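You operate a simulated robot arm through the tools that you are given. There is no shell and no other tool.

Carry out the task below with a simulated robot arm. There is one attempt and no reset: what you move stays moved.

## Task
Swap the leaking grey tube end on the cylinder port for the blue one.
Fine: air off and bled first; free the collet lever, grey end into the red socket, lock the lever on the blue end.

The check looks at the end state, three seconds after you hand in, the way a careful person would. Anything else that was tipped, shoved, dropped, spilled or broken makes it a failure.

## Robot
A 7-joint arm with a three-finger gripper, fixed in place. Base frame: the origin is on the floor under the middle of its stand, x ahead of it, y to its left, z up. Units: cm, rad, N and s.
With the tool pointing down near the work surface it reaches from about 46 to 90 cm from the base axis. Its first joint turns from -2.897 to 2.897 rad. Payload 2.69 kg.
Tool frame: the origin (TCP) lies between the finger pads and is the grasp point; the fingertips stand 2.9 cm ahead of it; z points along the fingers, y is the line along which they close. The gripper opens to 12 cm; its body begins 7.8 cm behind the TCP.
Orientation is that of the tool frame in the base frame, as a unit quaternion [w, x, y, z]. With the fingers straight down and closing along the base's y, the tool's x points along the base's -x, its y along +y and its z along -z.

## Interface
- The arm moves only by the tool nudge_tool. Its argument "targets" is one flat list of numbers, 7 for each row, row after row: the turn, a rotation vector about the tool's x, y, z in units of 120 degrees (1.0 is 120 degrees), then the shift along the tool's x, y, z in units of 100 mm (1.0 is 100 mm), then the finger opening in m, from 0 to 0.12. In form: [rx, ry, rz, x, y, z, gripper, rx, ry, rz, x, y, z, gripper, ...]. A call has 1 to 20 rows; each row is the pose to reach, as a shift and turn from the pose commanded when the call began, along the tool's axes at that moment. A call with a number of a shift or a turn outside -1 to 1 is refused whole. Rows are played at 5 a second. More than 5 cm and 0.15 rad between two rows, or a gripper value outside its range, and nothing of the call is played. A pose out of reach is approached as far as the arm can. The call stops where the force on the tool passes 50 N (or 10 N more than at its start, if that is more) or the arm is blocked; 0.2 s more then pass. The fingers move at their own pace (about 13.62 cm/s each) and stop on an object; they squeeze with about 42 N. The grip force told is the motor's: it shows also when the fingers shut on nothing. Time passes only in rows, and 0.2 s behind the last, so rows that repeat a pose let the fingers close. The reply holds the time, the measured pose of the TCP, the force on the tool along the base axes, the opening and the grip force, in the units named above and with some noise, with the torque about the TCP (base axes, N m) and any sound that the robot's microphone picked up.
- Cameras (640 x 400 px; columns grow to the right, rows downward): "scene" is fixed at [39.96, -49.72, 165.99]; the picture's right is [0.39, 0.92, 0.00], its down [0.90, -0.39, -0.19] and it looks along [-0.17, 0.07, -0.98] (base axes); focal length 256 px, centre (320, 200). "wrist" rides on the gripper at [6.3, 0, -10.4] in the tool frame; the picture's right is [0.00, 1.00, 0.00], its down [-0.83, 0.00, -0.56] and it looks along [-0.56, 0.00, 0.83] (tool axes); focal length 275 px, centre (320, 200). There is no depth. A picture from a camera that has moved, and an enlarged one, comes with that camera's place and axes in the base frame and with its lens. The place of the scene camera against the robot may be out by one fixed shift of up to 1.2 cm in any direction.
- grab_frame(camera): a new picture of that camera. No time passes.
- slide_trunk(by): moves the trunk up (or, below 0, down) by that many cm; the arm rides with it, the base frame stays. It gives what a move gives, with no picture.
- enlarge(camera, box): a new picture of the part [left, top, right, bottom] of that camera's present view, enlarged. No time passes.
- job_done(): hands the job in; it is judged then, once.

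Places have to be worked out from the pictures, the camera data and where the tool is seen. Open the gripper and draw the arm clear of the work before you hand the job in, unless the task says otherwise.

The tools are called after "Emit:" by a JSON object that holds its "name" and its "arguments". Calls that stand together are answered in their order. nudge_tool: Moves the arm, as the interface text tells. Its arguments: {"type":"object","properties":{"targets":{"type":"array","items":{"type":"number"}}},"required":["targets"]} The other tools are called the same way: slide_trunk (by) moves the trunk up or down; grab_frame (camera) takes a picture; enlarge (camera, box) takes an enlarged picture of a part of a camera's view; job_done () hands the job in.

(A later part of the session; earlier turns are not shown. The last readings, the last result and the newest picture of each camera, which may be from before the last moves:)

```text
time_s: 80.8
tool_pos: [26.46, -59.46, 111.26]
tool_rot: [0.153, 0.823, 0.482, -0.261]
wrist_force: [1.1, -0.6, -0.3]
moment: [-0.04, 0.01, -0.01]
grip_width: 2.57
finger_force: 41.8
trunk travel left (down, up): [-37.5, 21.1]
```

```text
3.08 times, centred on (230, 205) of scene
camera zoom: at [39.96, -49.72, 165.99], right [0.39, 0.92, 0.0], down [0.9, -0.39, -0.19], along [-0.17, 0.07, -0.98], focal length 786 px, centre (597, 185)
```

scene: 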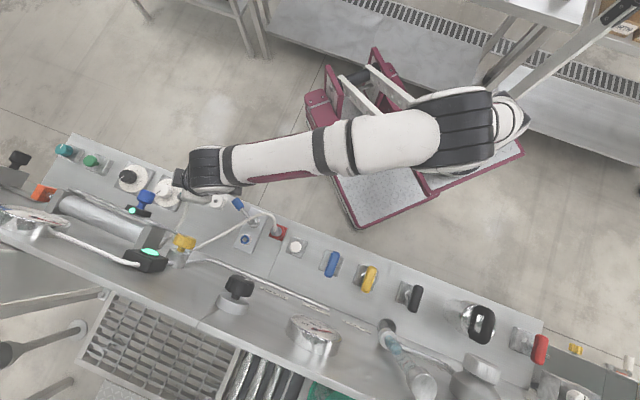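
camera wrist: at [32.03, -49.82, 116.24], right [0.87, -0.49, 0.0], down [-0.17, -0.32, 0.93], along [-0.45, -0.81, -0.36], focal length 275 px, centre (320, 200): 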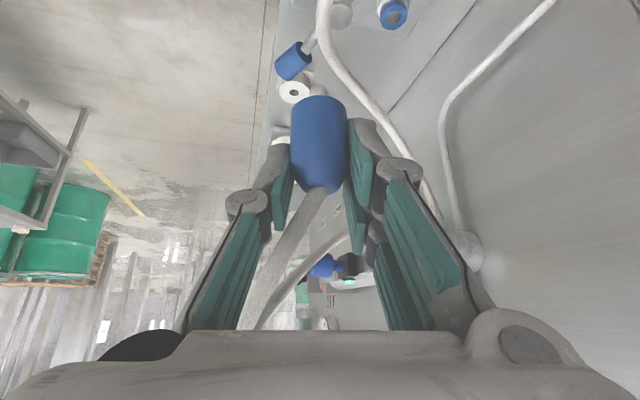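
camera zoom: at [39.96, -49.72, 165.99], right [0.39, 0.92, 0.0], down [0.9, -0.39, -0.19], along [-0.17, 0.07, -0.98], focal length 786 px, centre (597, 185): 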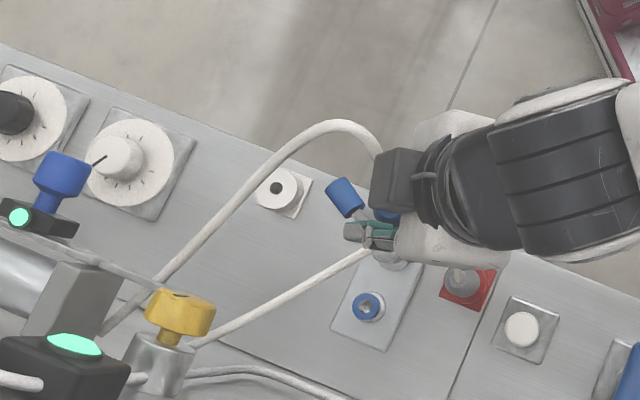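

I'm past the grey tube, and the port, lever and red socket are all unchanged. I'll move toward the wall to v≈68.8 while descending to z≈107, on the +u side of the port.

Emit:
{"name": "nudge_tool", "arguments": {"targets": [0, 0, 0, 0.034, 0.168, 0.074, 0.02, 0, 0, 0, 0.068, 0.336, 0.148, 0.02, 0, 0, 0, 0.103, 0.505, 0.222, 0.02, 0, 0, 0, 0.137, 0.673, 0.296, 0.02, 0, 0, 0, 0.171, 0.841, 0.37, 0.02, 0, 0, 0, 0.171, 0.841, 0.37, 0.02]}}

Emit:
{"name": "grab_frame", "arguments": {"camera": "wrist"}}

Emit:
{"name": "grab_frame", "arguments": {"camera": "scene"}}

```text
time_s: 82.2
tool_pos: [33.55, -64.43, 107.31]
tool_rot: [0.152, 0.823, 0.481, -0.26]
wrist_force: [0.0, -0.4, -0.2]
moment: [0.03, -0.01, 0.01]
grip_width: 2.56
finger_force: 42.1
trunk travel left (down, up): [-37.5, 21.1]
```

```text
taken
camera wrist: at [39.04, -54.64, 112.26], right [0.87, -0.49, 0.0], down [-0.17, -0.32, 0.93], along [-0.45, -0.81, -0.36], focal length 275 px, centre (320, 200)
```

wrist: 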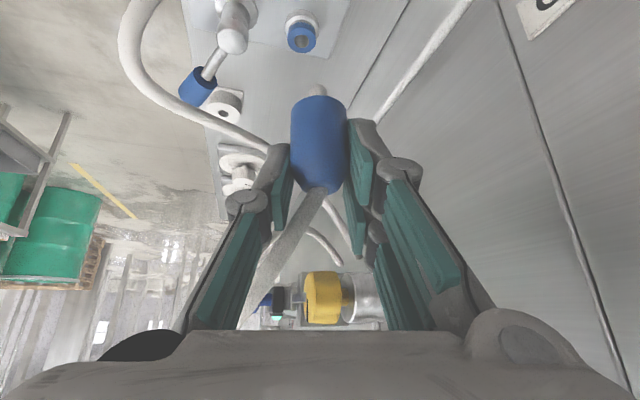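

```text
taken
```

scene: 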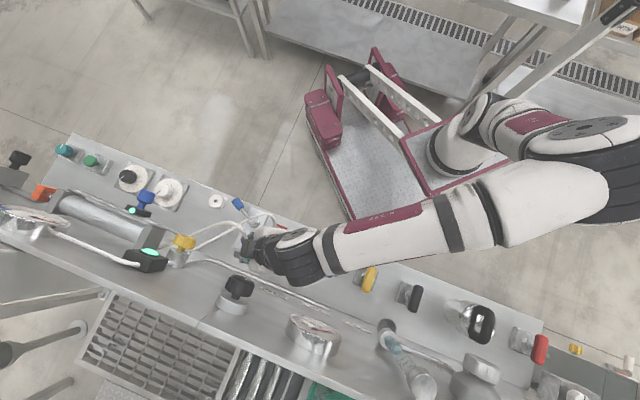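

The pose is clear of the wall and knobs. I'll descend to z≈98.6 at u≈−24, still beside the port on its +u side.

Emit:
{"name": "nudge_tool", "arguments": {"targets": [0, 0, 0, 0.078, -0.009, 0.158, 0.02, 0, 0, 0, 0.155, -0.018, 0.317, 0.02, 0, 0, 0, 0.233, -0.026, 0.475, 0.02, 0, 0, 0, 0.31, -0.035, 0.634, 0.02, 0, 0, 0, 0.388, -0.044, 0.792, 0.02, 0, 0, 0, 0.388, -0.044, 0.792, 0.02]}}

Emit:
{"name": "grab_frame", "arguments": {"camera": "wrist"}}

Emit:
{"name": "enlarge", "arguments": {"camera": "scene", "box": [170, 160, 330, 290]}}

```text
time_s: 83.6
tool_pos: [32.37, -65.41, 98.44]
tool_rot: [0.152, 0.823, 0.482, -0.259]
wrist_force: [-0.2, 0.2, -0.4]
moment: [-0.03, 0.02, -0.02]
grip_width: 2.57
finger_force: 42.0
trunk travel left (down, up): [-37.5, 21.1]
```

```text
taken
camera wrist: at [37.96, -55.56, 103.45], right [0.87, -0.49, 0.0], down [-0.17, -0.32, 0.93], along [-0.45, -0.81, -0.36], focal length 275 px, centre (320, 200)
```

wrist: 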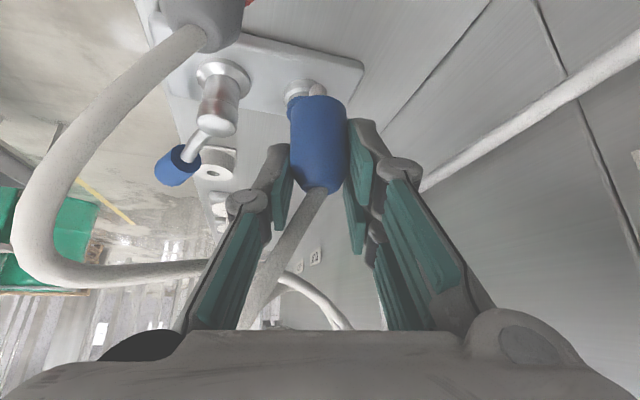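

```text
3.08 times, centred on (250, 225) of scene
camera zoom: at [39.96, -49.72, 165.99], right [0.39, 0.92, 0.0], down [0.9, -0.39, -0.19], along [-0.17, 0.07, -0.98], focal length 786 px, centre (535, 123)
```

zoom: 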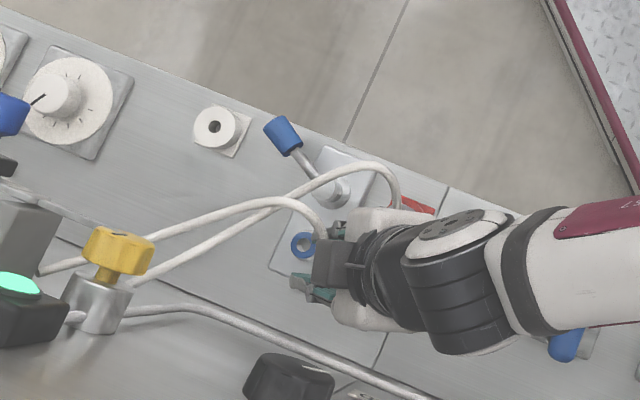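

The stem is ~1.3 cm above the ring level. I'll slide −u by 3.5 cm at this height and check alignment with the port.

Emit:
{"name": "nudge_tool", "arguments": {"targets": [0, 0, 0, -0.09, -0.034, 0.064, 0.02, 0, 0, 0, -0.18, -0.067, 0.128, 0.02, 0, 0, 0, -0.274, -0.101, 0.193, 0.02, 0, 0, 0, -0.274, -0.101, 0.193, 0.02]}}

Emit:
{"name": "grab_frame", "arguments": {"camera": "wrist"}}

Emit:
{"name": "enlarge", "arguments": {"camera": "wrist", "box": [240, 10, 400, 110]}}

Emit:
{"name": "enlarge", "arguments": {"camera": "scene", "box": [210, 195, 290, 255]}}

```text
time_s: 84.6
tool_pos: [29.86, -67.8, 98.49]
tool_rot: [0.152, 0.823, 0.481, -0.26]
wrist_force: [-0.2, 0.0, 0.3]
moment: [0.03, 0.0, -0.01]
grip_width: 2.55
finger_force: 42.3
trunk travel left (down, up): [-37.5, 21.1]
```

```text
taken
camera wrist: at [35.46, -57.99, 103.45], right [0.87, -0.49, 0.0], down [-0.17, -0.32, 0.93], along [-0.45, -0.81, -0.36], focal length 275 px, centre (320, 200)
```

wrist: 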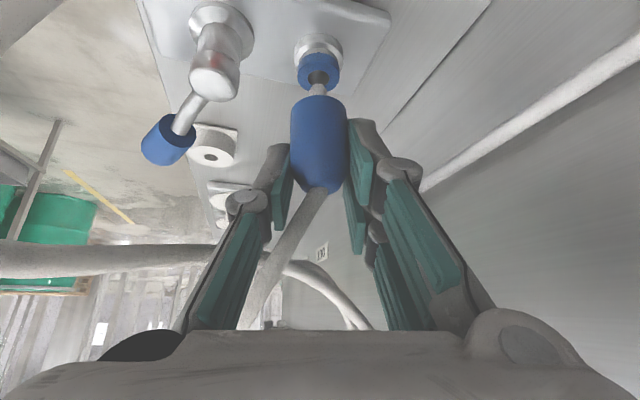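

```text
4.00 times, centred on (320, 60) of wrist
camera zoom: at [35.46, -57.99, 103.45], right [0.87, -0.49, 0.0], down [-0.17, -0.32, 0.93], along [-0.45, -0.81, -0.36], focal length 1101 px, centre (320, 760)
```

zoom: 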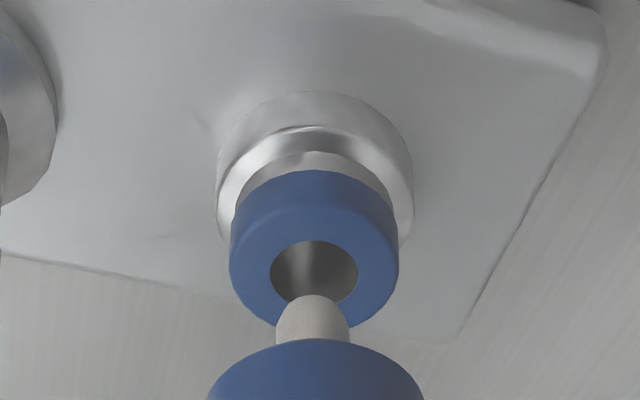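

```text
6.67 times, centred on (250, 225) of scene
camera zoom: at [39.96, -49.72, 165.99], right [0.39, 0.92, 0.0], down [0.9, -0.39, -0.19], along [-0.17, 0.07, -0.98], focal length 1704 px, centre (787, 33)
```

zoom: 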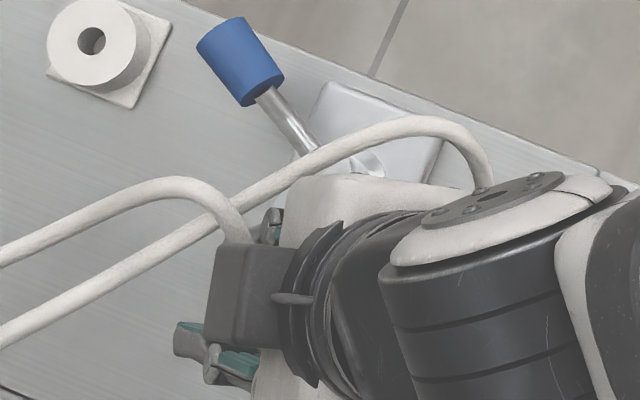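

The stem and port hole align exactly sideways. Along the lean direction, the rim geometry calibrated from the sockets says the plug must move about 0.6 cm further. I'll make that move while descending 0.9 cm, keeping the stem just above the ring, and re-check.

Emit:
{"name": "nudge_tool", "arguments": {"targets": [0, 0, 0, 0.001, 0, 0.036, 0.02, 0, 0, 0, 0.002, 0, 0.072, 0.02, 0, 0, 0, 0.003, 0, 0.108, 0.02, 0, 0, 0, 0.003, 0, 0.108, 0.02]}}

Emit:
{"name": "enlarge", "arguments": {"camera": "wrist", "box": [240, 30, 400, 130]}}

```text
time_s: 85.6
tool_pos: [29.6, -68.3, 97.62]
tool_rot: [0.152, 0.823, 0.481, -0.261]
wrist_force: [1.4, -0.2, 0.6]
moment: [-0.01, 0.01, 0.0]
grip_width: 2.56
finger_force: 42.2
trunk travel left (down, up): [-37.5, 21.1]
```

```text
4.00 times, centred on (320, 80) of wrist
camera zoom: at [35.16, -58.5, 102.56], right [0.87, -0.49, 0.0], down [-0.17, -0.32, 0.93], along [-0.45, -0.81, -0.36], focal length 1101 px, centre (320, 680)
```

zoom: 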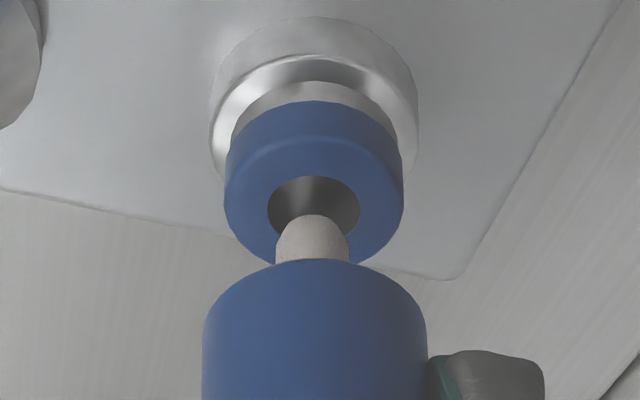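

The geometry now agrees within ~0.06 cm. I'll descend 1 cm vertically in small steps with a 0.05 cm trim, watching the force.

Emit:
{"name": "nudge_tool", "arguments": {"targets": [0, 0, 0, 0.0107, 0, 0.017, 0.02, 0, 0, 0, 0.0214, 0, 0.0339, 0.02, 0, 0, 0, 0.032, 0, 0.0509, 0.02, 0, 0, 0, 0.0427, 0, 0.0678, 0.02, 0, 0, 0, 0.0534, 0, 0.0848, 0.02, 0, 0, 0, 0.0534, 0, 0.0848, 0.02]}}

Emit:
{"name": "enlarge", "arguments": {"camera": "wrist", "box": [240, 30, 400, 130]}}

```text
time_s: 87.0
tool_pos: [29.62, -68.33, 96.83]
tool_rot: [0.152, 0.823, 0.481, -0.259]
wrist_force: [0.7, 0.2, -0.3]
moment: [0.01, 0.03, 0.02]
grip_width: 2.53
finger_force: 42.4
trunk travel left (down, up): [-37.5, 21.1]
```

```text
4.00 times, centred on (320, 80) of wrist
camera zoom: at [35.12, -58.55, 101.61], right [0.87, -0.49, 0.0], down [-0.17, -0.32, 0.93], along [-0.45, -0.81, -0.36], focal length 1101 px, centre (320, 680)
```

zoom: 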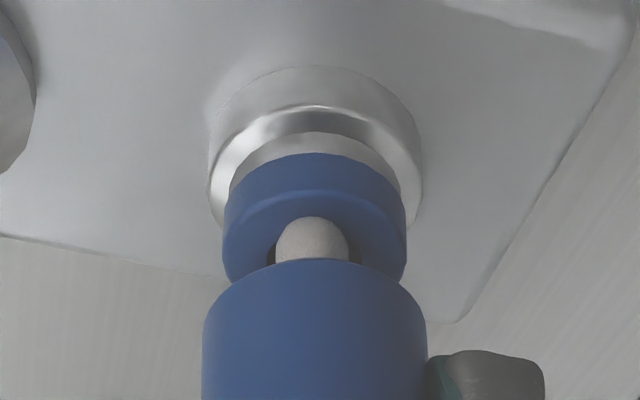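

The stem tip still shows in front of the hole's near edge with no contact, so the plug needs to go a little further in −e (away from the camera). I'll shift 0.3 cm at this height and look again.

Emit:
{"name": "nudge_tool", "arguments": {"targets": [0, 0, 0, -0.0123, 0, 0.0086, 0.02, 0, 0, 0, -0.0245, 0, 0.0173, 0.02, 0, 0, 0, -0.0245, 0, 0.0173, 0.02]}}

Emit:
{"name": "enlarge", "arguments": {"camera": "wrist", "box": [270, 50, 370, 112]}}

```text
time_s: 87.8
tool_pos: [29.4, -68.49, 96.71]
tool_rot: [0.152, 0.823, 0.481, -0.26]
wrist_force: [-0.6, 0.6, 0.7]
moment: [0.0, 0.0, -0.01]
grip_width: 2.56
finger_force: 42.2
trunk travel left (down, up): [-37.5, 21.1]
```

```text
6.40 times, centred on (320, 81) of wrist
camera zoom: at [34.98, -58.81, 101.62], right [0.87, -0.49, 0.0], down [-0.17, -0.32, 0.93], along [-0.45, -0.81, -0.36], focal length 1762 px, centre (320, 962)
```

zoom: 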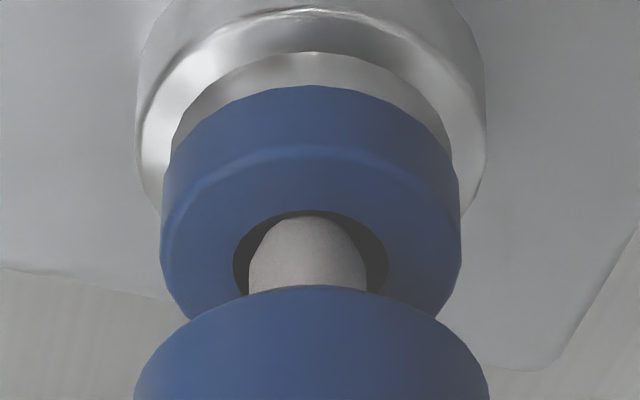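

Hole and stem outlines now nearly coincide; the stem is ~0.1–0.2 cm too near the camera. I'll shift another 0.18 cm and descend 0.3 cm.

Emit:
{"name": "nudge_tool", "arguments": {"targets": [0, 0, 0, -0.0147, 0, 0.0104, 0.02, 0, 0, 0, -0.006, 0, 0.0227, 0.02, 0, 0, 0, 0.0026, 0, 0.035, 0.02, 0, 0, 0, 0.0026, 0, 0.035, 0.02]}}

Emit:
{"name": "enlarge", "arguments": {"camera": "wrist", "box": [270, 50, 370, 112]}}

```text
time_s: 88.8
tool_pos: [29.4, -68.69, 96.45]
tool_rot: [0.152, 0.823, 0.481, -0.261]
wrist_force: [-0.6, -0.2, 0.6]
moment: [0.02, 0.01, -0.03]
grip_width: 2.56
finger_force: 42.1
trunk travel left (down, up): [-37.5, 21.1]
```

```text
6.40 times, centred on (320, 81) of wrist
camera zoom: at [34.87, -58.96, 101.3], right [0.87, -0.49, 0.0], down [-0.17, -0.32, 0.93], along [-0.45, -0.81, -0.36], focal length 1762 px, centre (320, 962)
```

zoom: 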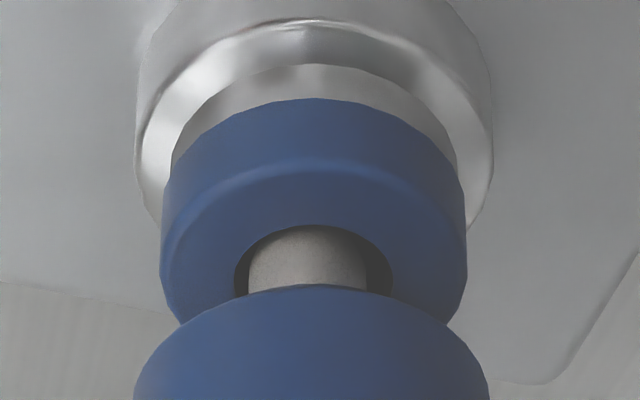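

The stem tip now disappears behind the hole's near edge, so it's inside the port. I'll trim +0.05 cm sideways and continue down 0.5 cm.

Emit:
{"name": "nudge_tool", "arguments": {"targets": [0, 0, 0, 0.0095, 0.003, 0.0136, 0.02, 0, 0, 0, 0.019, 0.005, 0.0273, 0.02, 0, 0, 0, 0.0288, 0.005, 0.041, 0.02, 0, 0, 0, 0.0288, 0.005, 0.041, 0.02]}}

Emit:
{"name": "enlarge", "arguments": {"camera": "wrist", "box": [270, 50, 370, 112]}}

```text
time_s: 89.8
tool_pos: [29.33, -68.71, 95.9]
tool_rot: [0.152, 0.823, 0.481, -0.26]
wrist_force: [-0.5, 0.3, -2.1]
moment: [-0.01, -0.02, -0.02]
grip_width: 2.53
finger_force: 41.9
trunk travel left (down, up): [-37.5, 21.1]
```

```text
6.40 times, centred on (320, 81) of wrist
camera zoom: at [34.93, -59.0, 100.79], right [0.87, -0.49, 0.0], down [-0.17, -0.32, 0.93], along [-0.45, -0.81, -0.36], focal length 1762 px, centre (320, 962)
```

zoom: 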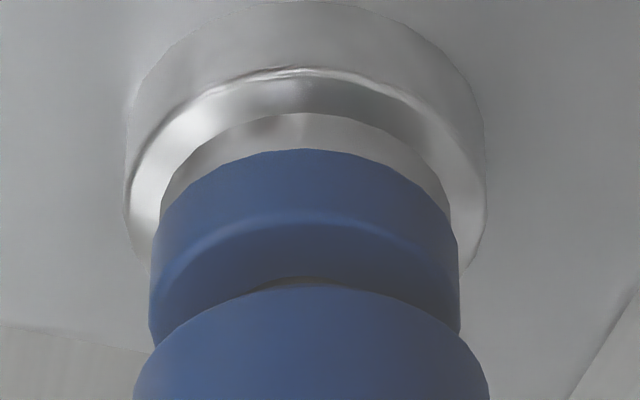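

The stem is well in, with no resistance. I'll continue down to seat it, in small steps.

Emit:
{"name": "nudge_tool", "arguments": {"targets": [0, 0, 0, 0.0086, 0, 0.0123, 0.02, 0, 0, 0, 0.0173, 0, 0.0246, 0.02, 0, 0, 0, 0.0173, 0, 0.0246, 0.02]}}

Emit:
{"name": "enlarge", "arguments": {"camera": "wrist", "box": [270, 50, 370, 112]}}

```text
time_s: 90.6
tool_pos: [29.34, -68.79, 95.66]
tool_rot: [0.153, 0.823, 0.482, -0.259]
wrist_force: [0.6, 0.1, -0.7]
moment: [0.01, 0.03, 0.03]
grip_width: 2.55
finger_force: 42.2
trunk travel left (down, up): [-37.5, 21.1]
```

```text
6.40 times, centred on (320, 81) of wrist
camera zoom: at [34.92, -59.0, 100.52], right [0.87, -0.49, 0.0], down [-0.17, -0.32, 0.93], along [-0.45, -0.81, -0.36], focal length 1762 px, centre (320, 962)
```

zoom: 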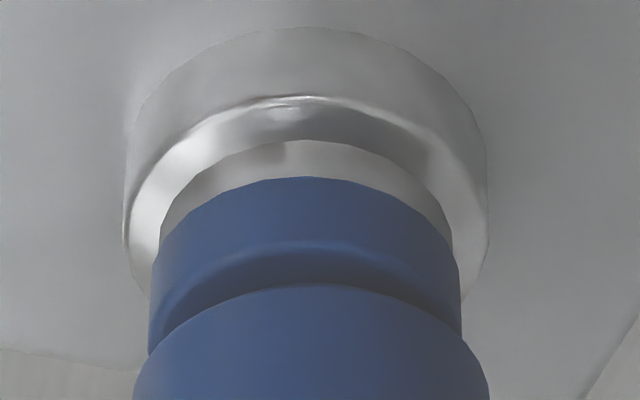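

Continuing another 0.3 cm toward the seat.

Emit:
{"name": "nudge_tool", "arguments": {"targets": [0, 0, 0, 0.0086, 0, 0.0123, 0.02, 0, 0, 0, 0.0173, 0, 0.0246, 0.02, 0, 0, 0, 0.0173, 0, 0.0246, 0.02]}}

Emit:
{"name": "enlarge", "arguments": {"camera": "wrist", "box": [270, 50, 370, 112]}}

```text
time_s: 91.4
tool_pos: [29.28, -68.58, 95.44]
tool_rot: [0.153, 0.823, 0.481, -0.26]
wrist_force: [-2.2, 7.3, 11.4]
moment: [0.04, -0.46, -0.02]
grip_width: 2.53
finger_force: 42.2
trunk travel left (down, up): [-37.5, 21.1]
```

```text
6.40 times, centred on (320, 81) of wrist
camera zoom: at [34.84, -58.95, 100.33], right [0.87, -0.49, 0.0], down [-0.17, -0.31, 0.93], along [-0.45, -0.81, -0.36], focal length 1762 px, centre (320, 962)
```

zoom: 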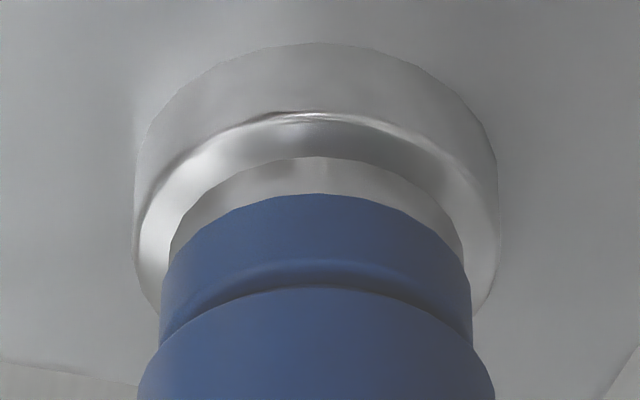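

Contact at the expected seat height (z≈95.4), with ~5 N side loads. I'll relieve the lateral load slightly and press down 1 mm more to confirm seating.

Emit:
{"name": "nudge_tool", "arguments": {"targets": [0, 0, 0, 0.0049, -0.005, -0.0035, 0.02, 0, 0, 0, 0.0107, -0.005, 0.0047, 0.02, 0, 0, 0, 0.0107, -0.005, 0.0047, 0.02]}}

Emit:
{"name": "enlarge", "arguments": {"camera": "wrist", "box": [270, 50, 370, 112]}}

```text
time_s: 92.2
tool_pos: [29.32, -68.65, 95.38]
tool_rot: [0.155, 0.822, 0.481, -0.261]
wrist_force: [-2.8, 1.4, 22.3]
moment: [0.05, -0.48, 0.01]
grip_width: 2.54
finger_force: 42.0
trunk travel left (down, up): [-37.5, 21.1]
```

```text
6.40 times, centred on (320, 81) of wrist
camera zoom: at [34.83, -58.93, 100.3], right [0.87, -0.49, 0.0], down [-0.17, -0.31, 0.93], along [-0.45, -0.82, -0.36], focal length 1762 px, centre (320, 962)
```

zoom: 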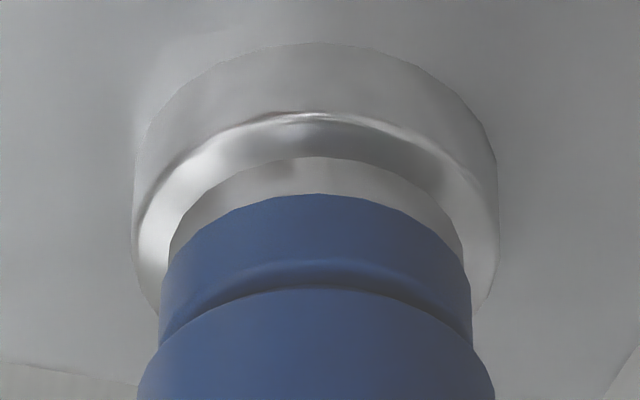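

A hard stop at 22 N with minimal side load: the blue plug is seated. I'll relieve the preload and open the fingers to 4.8 cm.

Emit:
{"name": "nudge_tool", "arguments": {"targets": [0, 0, 0, -0.0058, 0, -0.0082, 0.02, 0, 0, 0, -0.0058, 0, -0.0082, 0.03, 0, 0, 0, -0.0058, 0, -0.0082, 0.048, 0, 0, 0, -0.0058, 0, -0.0082, 0.048]}}

Emit:
{"name": "grab_frame", "arguments": {"camera": "wrist"}}

Emit:
{"name": "enlarge", "arguments": {"camera": "wrist", "box": [220, 40, 420, 165]}}

```text
time_s: 93.2
tool_pos: [29.38, -68.68, 95.25]
tool_rot: [0.152, 0.823, 0.483, -0.259]
wrist_force: [-0.9, -0.3, 0.4]
moment: [0.02, 0.04, 0.01]
grip_width: 4.82
finger_force: 0.1
trunk travel left (down, up): [-37.5, 21.1]
```

```text
taken
camera wrist: at [34.9, -58.89, 100.19], right [0.87, -0.49, 0.0], down [-0.17, -0.32, 0.93], along [-0.45, -0.81, -0.36], focal length 275 px, centre (320, 200)
```

wrist: 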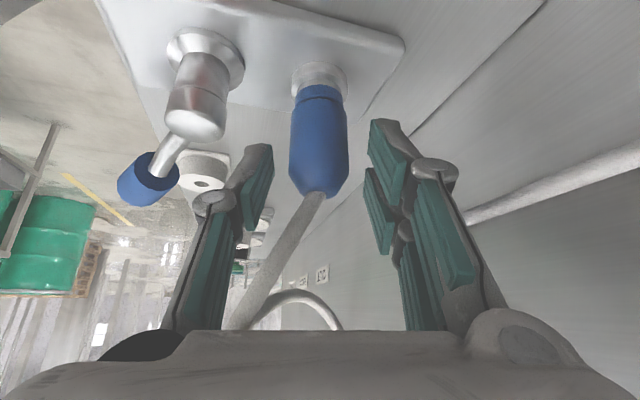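

```text
3.20 times, centred on (320, 102) of wrist
camera zoom: at [34.9, -58.89, 100.19], right [0.87, -0.49, 0.0], down [-0.17, -0.32, 0.93], along [-0.45, -0.81, -0.36], focal length 881 px, centre (320, 512)
```

zoom: 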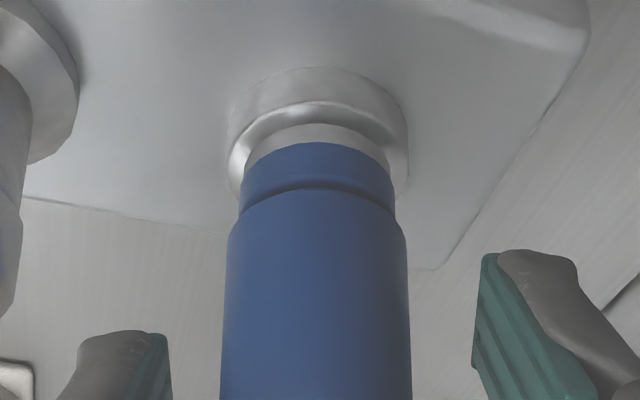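

The blue plug stands upright and seated in the port. I'll back out along the tool axis.

Emit:
{"name": "nudge_tool", "arguments": {"targets": [0, 0, 0, 0, 0, -0.1, 0.05, 0, 0, 0, 0, 0, -0.25, 0.05, 0, 0, 0, 0, 0, -0.45, 0.05, 0, 0, 0, 0, 0, -0.7, 0.05, 0, 0, 0, 0, 0, -0.95, 0.05, 0, 0, 0, 0, 0, -0.95, 0.05]}}

Emit:
{"name": "grab_frame", "arguments": {"camera": "wrist"}}

Emit:
{"name": "enlarge", "arguments": {"camera": "scene", "box": [170, 160, 330, 290]}}

```text
time_s: 94.6
tool_pos: [32.02, -63.91, 103.12]
tool_rot: [0.153, 0.823, 0.481, -0.26]
wrist_force: [0.2, 0.7, 0.8]
moment: [-0.03, 0.03, 0.0]
grip_width: 5.0
finger_force: 0.1
trunk travel left (down, up): [-37.5, 21.1]
```

```text
taken
camera wrist: at [37.61, -54.08, 107.99], right [0.87, -0.49, 0.0], down [-0.17, -0.32, 0.93], along [-0.45, -0.81, -0.36], focal length 275 px, centre (320, 200)
```

wrist: 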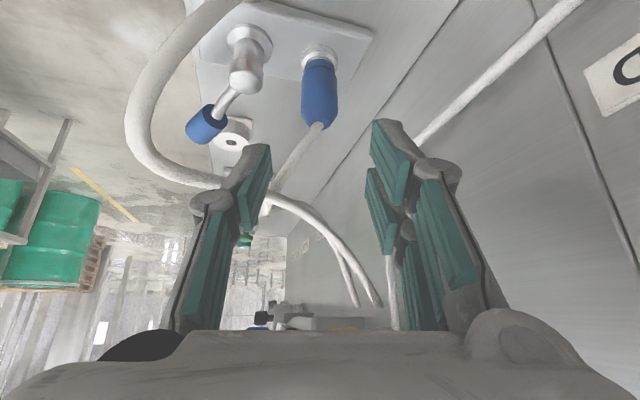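

```text
3.08 times, centred on (250, 225) of scene
camera zoom: at [39.96, -49.72, 165.99], right [0.39, 0.92, 0.0], down [0.9, -0.39, -0.19], along [-0.17, 0.07, -0.98], focal length 786 px, centre (535, 123)
```

zoom: 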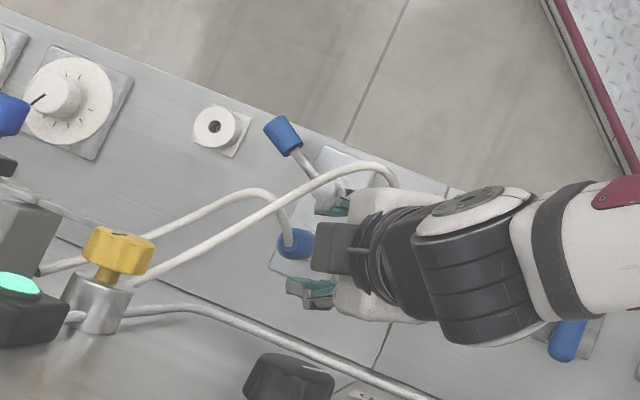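

The scene shows both plugs in place: blue in the port, grey in red. Next I'll lock the lever by pushing the handle back toward the robot-pointing position. I'll go up and away from the tubes, then turn to a suitable pushing orientation.

Emit:
{"name": "nudge_tool", "arguments": {"targets": [0, 0, 0, -0.19, 0, -0.27, 0.05, 0, 0, 0, -0.38, 0, -0.541, 0.05, 0, 0, 0, -0.43, -0.2, -0.66, 0.04, 0, 0, 0, -0.45, -0.45, -0.76, 0.02, 0, 0, 0, -0.44, -0.7, -0.84, 0.0, 0, 0, 0, -0.425, -0.938, -0.914, 0.0]}}

Emit:
{"name": "grab_frame", "arguments": {"camera": "scene"}}

```text
time_s: 96.0
tool_pos: [24.77, -57.82, 112.95]
tool_rot: [0.154, 0.823, 0.482, -0.26]
wrist_force: [-0.1, -0.4, -1.1]
moment: [0.0, 0.02, 0.01]
grip_width: 0.0
finger_force: 28.3
trunk travel left (down, up): [-37.5, 21.1]
```

```text
taken
```

scene: 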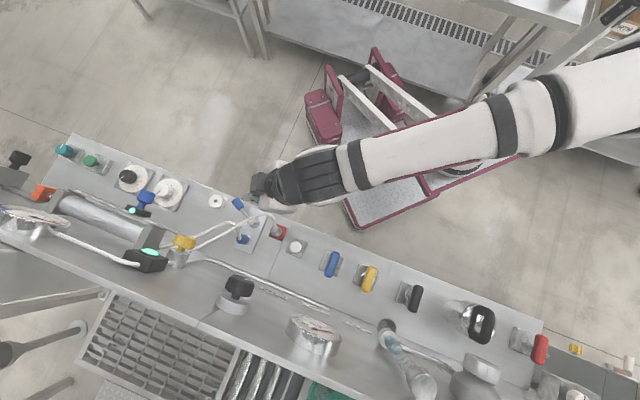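

The area is clear. I'll rotate to the bench-square orientation with a 20° lean toward the robot, fingers closed, in place.

Emit:
{"name": "nudge_tool", "arguments": {"targets": [-0.0289, 0.0108, -0.0555, 0, 0, 0, 0.0, -0.0578, 0.0216, -0.111, 0, 0, 0, 0.0, -0.0867, 0.0323, -0.1665, 0, 0, 0, 0.0, -0.1156, 0.0431, -0.222, 0, 0, 0, 0.0, -0.1446, 0.0539, -0.2775, 0, 0, 0, 0.0, -0.1735, 0.0647, -0.333, 0, 0, 0, 0.0, -0.2024, 0.0755, -0.3885, 0, 0, 0, 0.0, -0.2313, 0.0862, -0.444, 0, 0, 0, 0.0, -0.2602, 0.097, -0.4995, 0, 0, 0, 0.0, -0.2891, 0.1078, -0.555, 0, 0, 0, 0.0, -0.2891, 0.1078, -0.555, 0, 0, 0, 0.0]}}

Emit:
{"name": "grab_frame", "arguments": {"camera": "wrist"}}

Emit:
{"name": "enlarge", "arguments": {"camera": "scene", "box": [190, 170, 310, 260]}}

```text
time_s: 98.4
tool_pos: [24.72, -57.79, 113.04]
tool_rot: [0.161, 0.372, 0.912, -0.065]
wrist_force: [0.6, -0.2, 0.2]
moment: [-0.01, 0.02, -0.02]
grip_width: 0.01
finger_force: 28.8
trunk travel left (down, up): [-37.5, 21.1]
```

```text
taken
camera wrist: at [18.03, -51.16, 120.67], right [0.7, 0.72, 0.0], down [0.43, -0.41, 0.81], along [0.58, -0.56, -0.59], focal length 275 px, centre (320, 200)
```

wrist: 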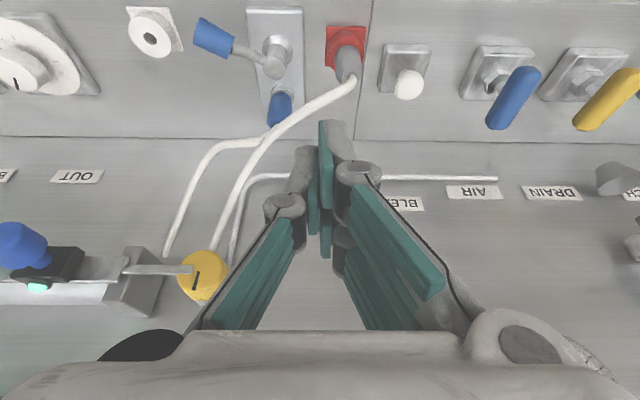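

```text
4.44 times, centred on (250, 215) of scene
camera zoom: at [39.96, -49.72, 165.99], right [0.39, 0.92, 0.0], down [0.9, -0.39, -0.19], along [-0.17, 0.07, -0.98], focal length 1136 px, centre (631, 133)
```

zoom: 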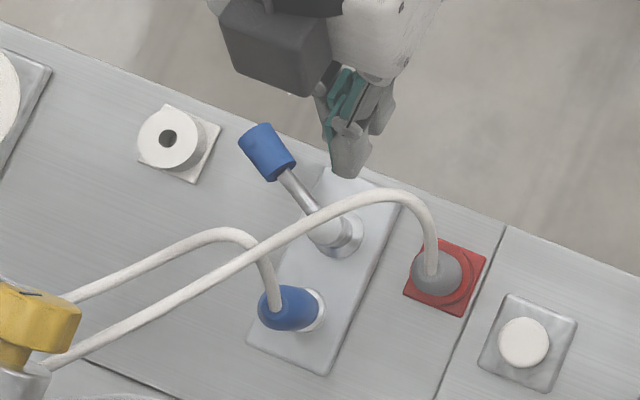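

Both plugs and the lever are clearly visible and everything else is in order. I'll move to −u, staying above the lever, to get on the far side of its handle.

Emit:
{"name": "nudge_tool", "arguments": {"targets": [0, 0, 0, -0.01, -0.24, 0.11, 0.0, 0, 0, 0, -0.025, -0.48, 0.22, 0.0, 0, 0, 0, -0.04, -0.72, 0.33, 0.0, 0, 0, 0, -0.051, -0.95, 0.444, 0.0]}}

Emit:
{"name": "grab_frame", "arguments": {"camera": "wrist"}}

```text
time_s: 99.4
tool_pos: [19.52, -65.92, 108.96]
tool_rot: [0.161, 0.372, 0.912, -0.065]
wrist_force: [-0.3, 0.1, -0.3]
moment: [-0.01, 0.02, -0.01]
grip_width: 0.0
finger_force: 28.2
trunk travel left (down, up): [-37.5, 21.1]
```

```text
taken
camera wrist: at [12.8, -59.31, 116.68], right [0.7, 0.72, 0.0], down [0.42, -0.41, 0.81], along [0.58, -0.56, -0.59], focal length 275 px, centre (320, 200)
```

wrist: 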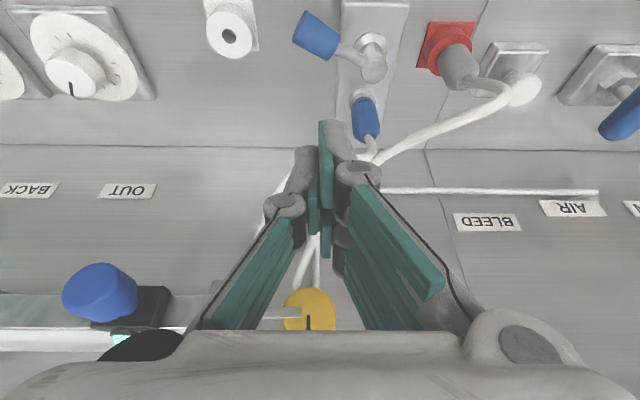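

The lever is at ~58°. I'll move to its far (−u) side and descend to z≈101.

Emit:
{"name": "nudge_tool", "arguments": {"targets": [0, 0, 0, 0.002, -0.1, 0.2, 0.0, 0, 0, 0, 0.004, -0.2, 0.42, 0.0, 0, 0, 0, 0.007, -0.285, 0.63, 0.0, 0, 0, 0, 0.009, -0.285, 0.844, 0.0, 0, 0, 0, 0.009, -0.285, 0.844, 0.0]}}

Emit:
{"name": "grab_frame", "arguments": {"camera": "wrist"}}

Emit:
{"name": "enlarge", "arguments": {"camera": "scene", "box": [180, 160, 300, 250]}}

```text
time_s: 100.6
tool_pos: [19.46, -69.96, 100.99]
tool_rot: [0.162, 0.372, 0.912, -0.064]
wrist_force: [-0.7, 0.4, -1.3]
moment: [0.01, -0.03, -0.02]
grip_width: 0.0
finger_force: 29.0
trunk travel left (down, up): [-37.5, 21.1]
```

```text
taken
camera wrist: at [12.84, -63.35, 108.7], right [0.7, 0.72, 0.0], down [0.42, -0.41, 0.81], along [0.58, -0.56, -0.59], focal length 275 px, centre (320, 200)
```

wrist: 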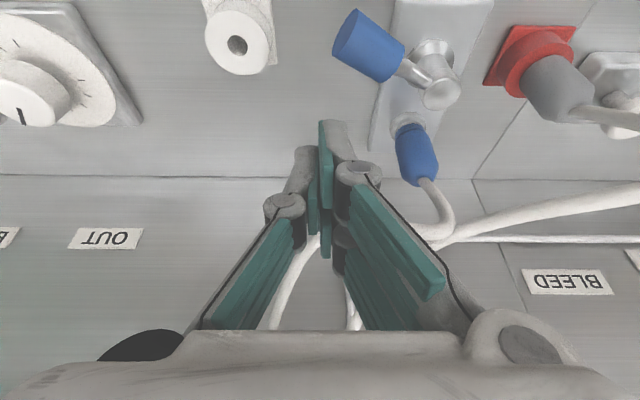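

```text
4.44 times, centred on (240, 205) of scene
camera zoom: at [39.96, -49.72, 165.99], right [0.39, 0.92, 0.0], down [0.9, -0.39, -0.19], along [-0.17, 0.07, -0.98], focal length 1136 px, centre (676, 178)
```

zoom: 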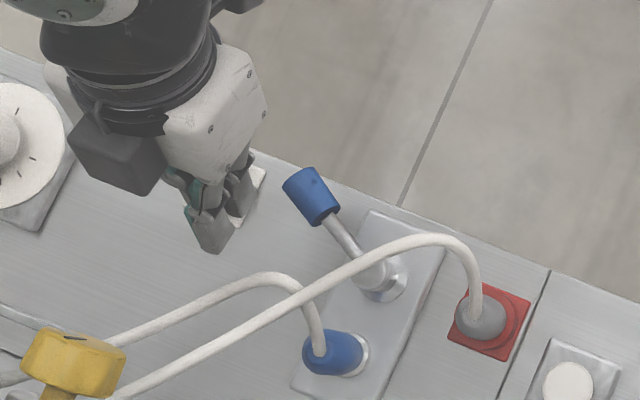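

The closed fingers are on the −u side of the handle with clear space below. I'll descend vertically to z≈95.8.

Emit:
{"name": "nudge_tool", "arguments": {"targets": [0, 0, 0, 0.06, 0, 0.163, 0.0, 0, 0, 0, 0.12, 0, 0.326, 0.0, 0, 0, 0, 0.178, 0, 0.489, 0.0]}}

Emit:
{"name": "grab_frame", "arguments": {"camera": "wrist"}}

Emit:
{"name": "enlarge", "arguments": {"camera": "scene", "box": [180, 160, 300, 250]}}

```text
time_s: 101.4
tool_pos: [19.46, -69.82, 95.79]
tool_rot: [0.161, 0.372, 0.912, -0.065]
wrist_force: [0.0, -0.1, 0.6]
moment: [-0.01, 0.03, 0.01]
grip_width: 0.0
finger_force: 28.5
trunk travel left (down, up): [-37.5, 21.1]
```

```text
taken
camera wrist: at [12.83, -63.29, 103.45], right [0.7, 0.72, 0.0], down [0.42, -0.41, 0.81], along [0.58, -0.56, -0.59], focal length 275 px, centre (320, 200)
```

wrist: 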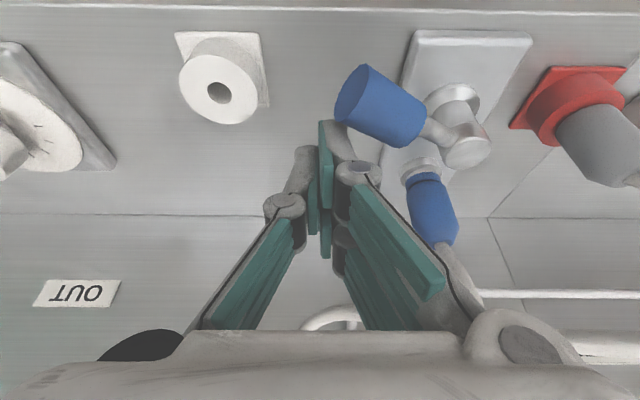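

```text
4.44 times, centred on (240, 205) of scene
camera zoom: at [39.96, -49.72, 165.99], right [0.39, 0.92, 0.0], down [0.9, -0.39, -0.19], along [-0.17, 0.07, -0.98], focal length 1136 px, centre (676, 178)
```

zoom: 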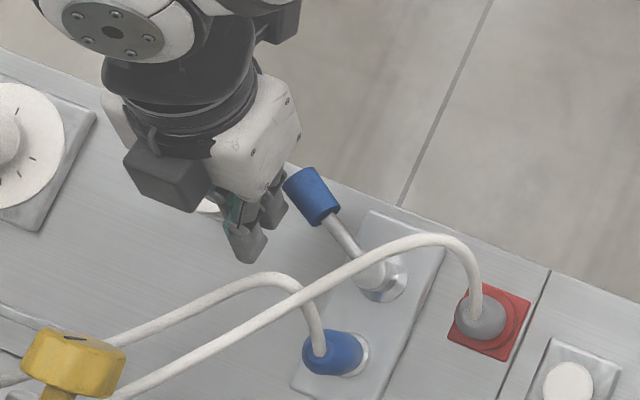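

The fingers are right beside the handle's far side. I'll push it back along its arc, in small steps, to roughly 30° first.

Emit:
{"name": "nudge_tool", "arguments": {"targets": [0, 0, 0, 0.056, 0.057, -0.0205, 0.0, 0, 0, 0, 0.09, 0.09, -0.033, 0.0, 0, 0, 0, 0.122, 0.117, -0.0445, 0.0, 0, 0, 0, 0.165, 0.13, -0.06, 0.0, 0, 0, 0, 0.207, 0.142, -0.075, 0.0, 0, 0, 0, 0.245, 0.16, -0.089, 0.0, 0, 0, 0, 0.282, 0.177, -0.1026, 0.0, 0, 0, 0, 0.33, 0.205, -0.12, 0.0, 0, 0, 0, 0.376, 0.233, -0.1368, 0.0]}}

Emit:
{"name": "grab_frame", "arguments": {"camera": "wrist"}}

Emit:
{"name": "enlarge", "arguments": {"camera": "scene", "box": [180, 160, 300, 250]}}

```text
time_s: 103.4
tool_pos: [18.28, -65.51, 95.78]
tool_rot: [0.16, 0.372, 0.912, -0.065]
wrist_force: [-0.1, 0.2, 0.3]
moment: [-0.01, -0.02, 0.02]
grip_width: 0.0
finger_force: 28.6
trunk travel left (down, up): [-37.5, 21.1]
```

```text
taken
camera wrist: at [11.58, -58.85, 103.43], right [0.7, 0.72, 0.0], down [0.42, -0.41, 0.81], along [0.58, -0.56, -0.59], focal length 275 px, centre (320, 200)
```

wrist: 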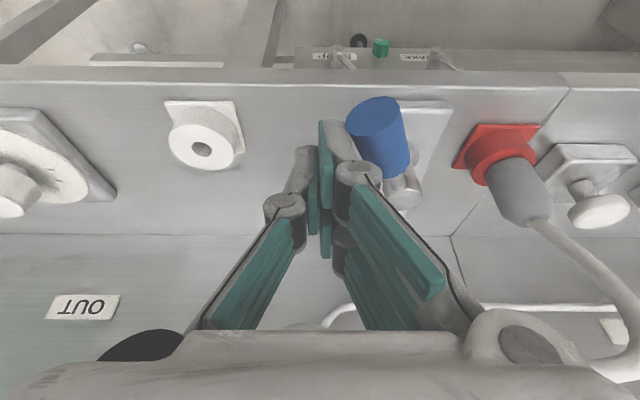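

```text
4.44 times, centred on (240, 205) of scene
camera zoom: at [39.96, -49.72, 165.99], right [0.39, 0.92, 0.0], down [0.9, -0.39, -0.19], along [-0.17, 0.07, -0.98], focal length 1136 px, centre (676, 178)
```

zoom: 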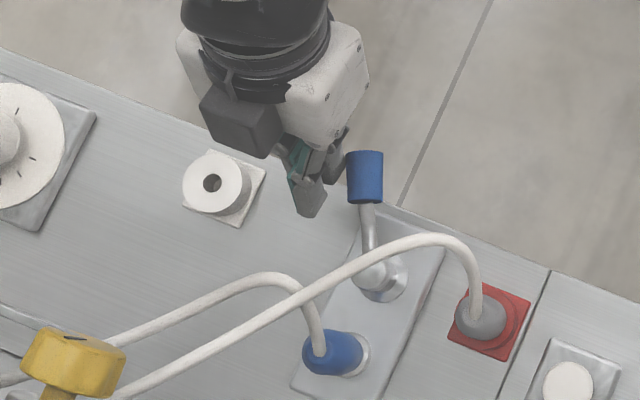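

The lever has swung to about 25° with almost no force. I'll continue the arc to the original locked position.

Emit:
{"name": "nudge_tool", "arguments": {"targets": [0, 0, 0, 0.0705, 0.06, -0.0257, 0.0, 0, 0, 0, 0.1335, 0.116, -0.0486, 0.0, 0, 0, 0, 0.169, 0.165, -0.0616, 0.0, 0, 0, 0, 0.197, 0.21, -0.0718, 0.0, 0, 0, 0, 0.2115, 0.24, -0.077, 0.0, 0, 0, 0, 0.218, 0.262, -0.0793, 0.0]}}

Emit:
{"name": "grab_frame", "arguments": {"camera": "wrist"}}

Emit:
{"name": "enlarge", "arguments": {"camera": "scene", "box": [180, 160, 300, 250]}}

```text
time_s: 104.8
tool_pos: [18.32, -61.9, 95.7]
tool_rot: [0.16, 0.374, 0.911, -0.065]
wrist_force: [0.2, -0.3, 0.6]
moment: [0.0, 0.02, -0.02]
grip_width: 0.01
finger_force: 28.9
trunk travel left (down, up): [-37.5, 21.1]
```

```text
taken
camera wrist: at [11.77, -55.28, 103.48], right [0.7, 0.72, 0.0], down [0.42, -0.41, 0.81], along [0.58, -0.56, -0.59], focal length 275 px, centre (320, 200)
```

wrist: 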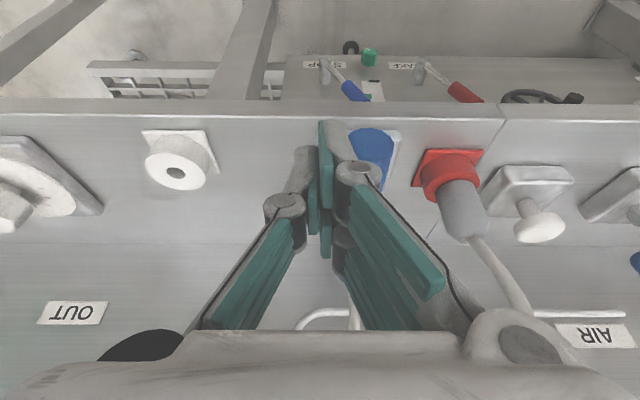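

```text
4.44 times, centred on (240, 205) of scene
camera zoom: at [39.96, -49.72, 165.99], right [0.39, 0.92, 0.0], down [0.9, -0.39, -0.19], along [-0.17, 0.07, -0.98], focal length 1136 px, centre (676, 178)
```

zoom: 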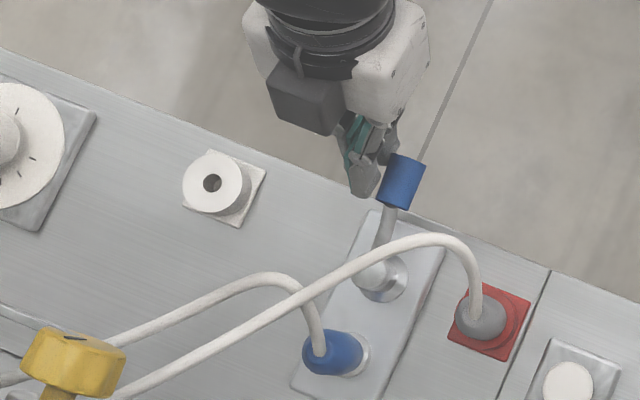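

The lever is almost back to its original line. I'll push a bit further in +u, in small steps, until it meets its stop.

Emit:
{"name": "nudge_tool", "arguments": {"targets": [0, 0, 0, 0, 0.02, 0, 0.0, 0, 0, 0, 0, 0.035, 0, 0.0, 0, 0, 0, 0, 0.05, 0, 0.0, 0, 0, 0, 0, 0.06, 0, 0.0]}}

Emit:
{"name": "enlarge", "arguments": {"camera": "scene", "box": [225, 185, 305, 245]}}

```text
time_s: 105.8
tool_pos: [18.79, -61.56, 95.7]
tool_rot: [0.16, 0.373, 0.912, -0.067]
wrist_force: [-5.9, -8.0, -3.4]
moment: [-0.23, 0.18, 0.02]
grip_width: 0.01
finger_force: 28.8
trunk travel left (down, up): [-37.5, 21.1]
```

```text
6.67 times, centred on (265, 215) of scene
camera zoom: at [39.96, -49.72, 165.99], right [0.39, 0.92, 0.0], down [0.9, -0.39, -0.19], along [-0.17, 0.07, -0.98], focal length 1704 px, centre (687, 100)
```

zoom: 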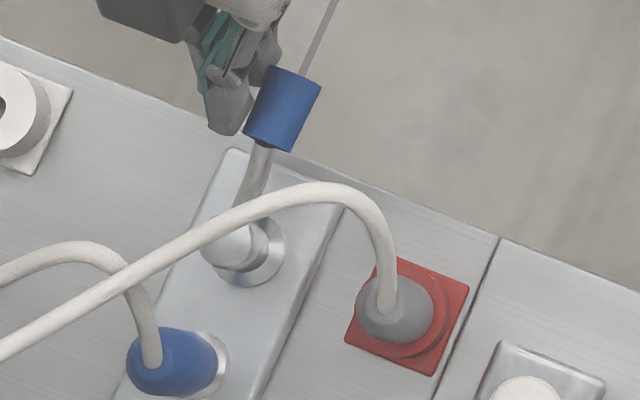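

The handle is back at exactly its original pixel position and resists with ~10 N. I'll add a 2 mm nudge to confirm it's against the stop.

Emit:
{"name": "nudge_tool", "arguments": {"targets": [0, 0, 0, 0, 0.01, 0, 0.0, 0, 0, 0, 0, 0.02, 0, 0.0, 0, 0, 0, 0, 0.02, 0, 0.0]}}

Emit:
{"name": "enlarge", "arguments": {"camera": "scene", "box": [225, 185, 305, 245]}}

```text
time_s: 106.6
tool_pos: [18.84, -61.6, 95.81]
tool_rot: [0.161, 0.373, 0.911, -0.067]
wrist_force: [-15.8, -21.3, -6.0]
moment: [-0.55, 0.42, -0.02]
grip_width: 0.01
finger_force: 28.3
trunk travel left (down, up): [-37.5, 21.1]
```

```text
6.67 times, centred on (265, 215) of scene
camera zoom: at [39.96, -49.72, 165.99], right [0.39, 0.92, 0.0], down [0.9, -0.39, -0.19], along [-0.17, 0.07, -0.98], focal length 1704 px, centre (687, 100)
```

zoom: 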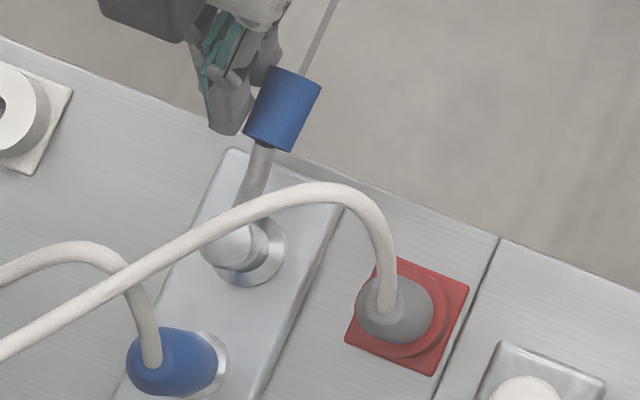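

27 N with no further movement: the lever is hard against its locked stop. I'll back off toward −u, lift, and draw the arm clear.

Emit:
{"name": "nudge_tool", "arguments": {"targets": [0, 0, 0, 0, -0.05, 0, 0.0, 0, 0, 0, 0, -0.12, 0, 0.0, 0, 0, 0, 0.03, -0.15, -0.2, 0.0, 0, 0, 0, 0.1, -0.15, -0.45, 0.0, 0, 0, 0, 0.3, -0.1, -0.7, 0.04, 0, 0, 0, 0.6, 0.0, -0.85, 0.08, 0, 0, 0, 0.9, 0.05, -0.95, 0.12, 0, 0, 0, 0.9, 0.05, -0.95, 0.12]}}

Emit:
{"name": "grab_frame", "arguments": {"camera": "wrist"}}

Emit:
{"name": "grab_frame", "arguments": {"camera": "scene"}}

```text
time_s: 108.4
tool_pos: [10.99, -52.87, 101.73]
tool_rot: [0.162, 0.372, 0.912, -0.065]
wrist_force: [0.0, -0.5, 0.1]
moment: [0.0, 0.0, 0.0]
grip_width: 12.01
finger_force: 0.1
trunk travel left (down, up): [-37.5, 21.1]
```

```text
taken
camera wrist: at [4.3, -46.18, 109.32], right [0.7, 0.72, 0.0], down [0.42, -0.41, 0.81], along [0.58, -0.56, -0.59], focal length 275 px, centre (320, 200)
```

wrist: 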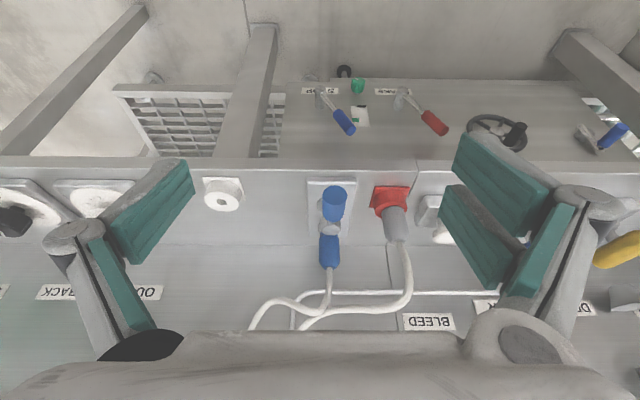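

```text
taken
```

scene: 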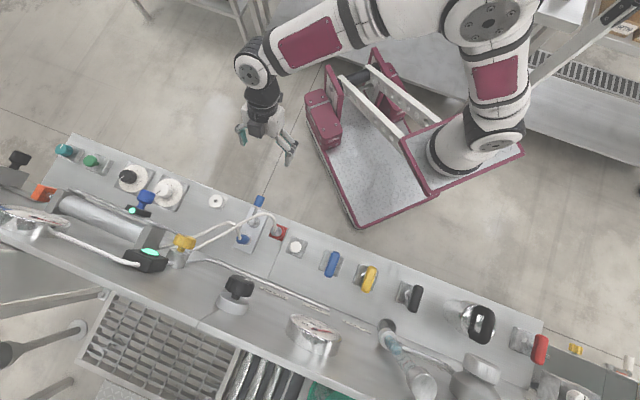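

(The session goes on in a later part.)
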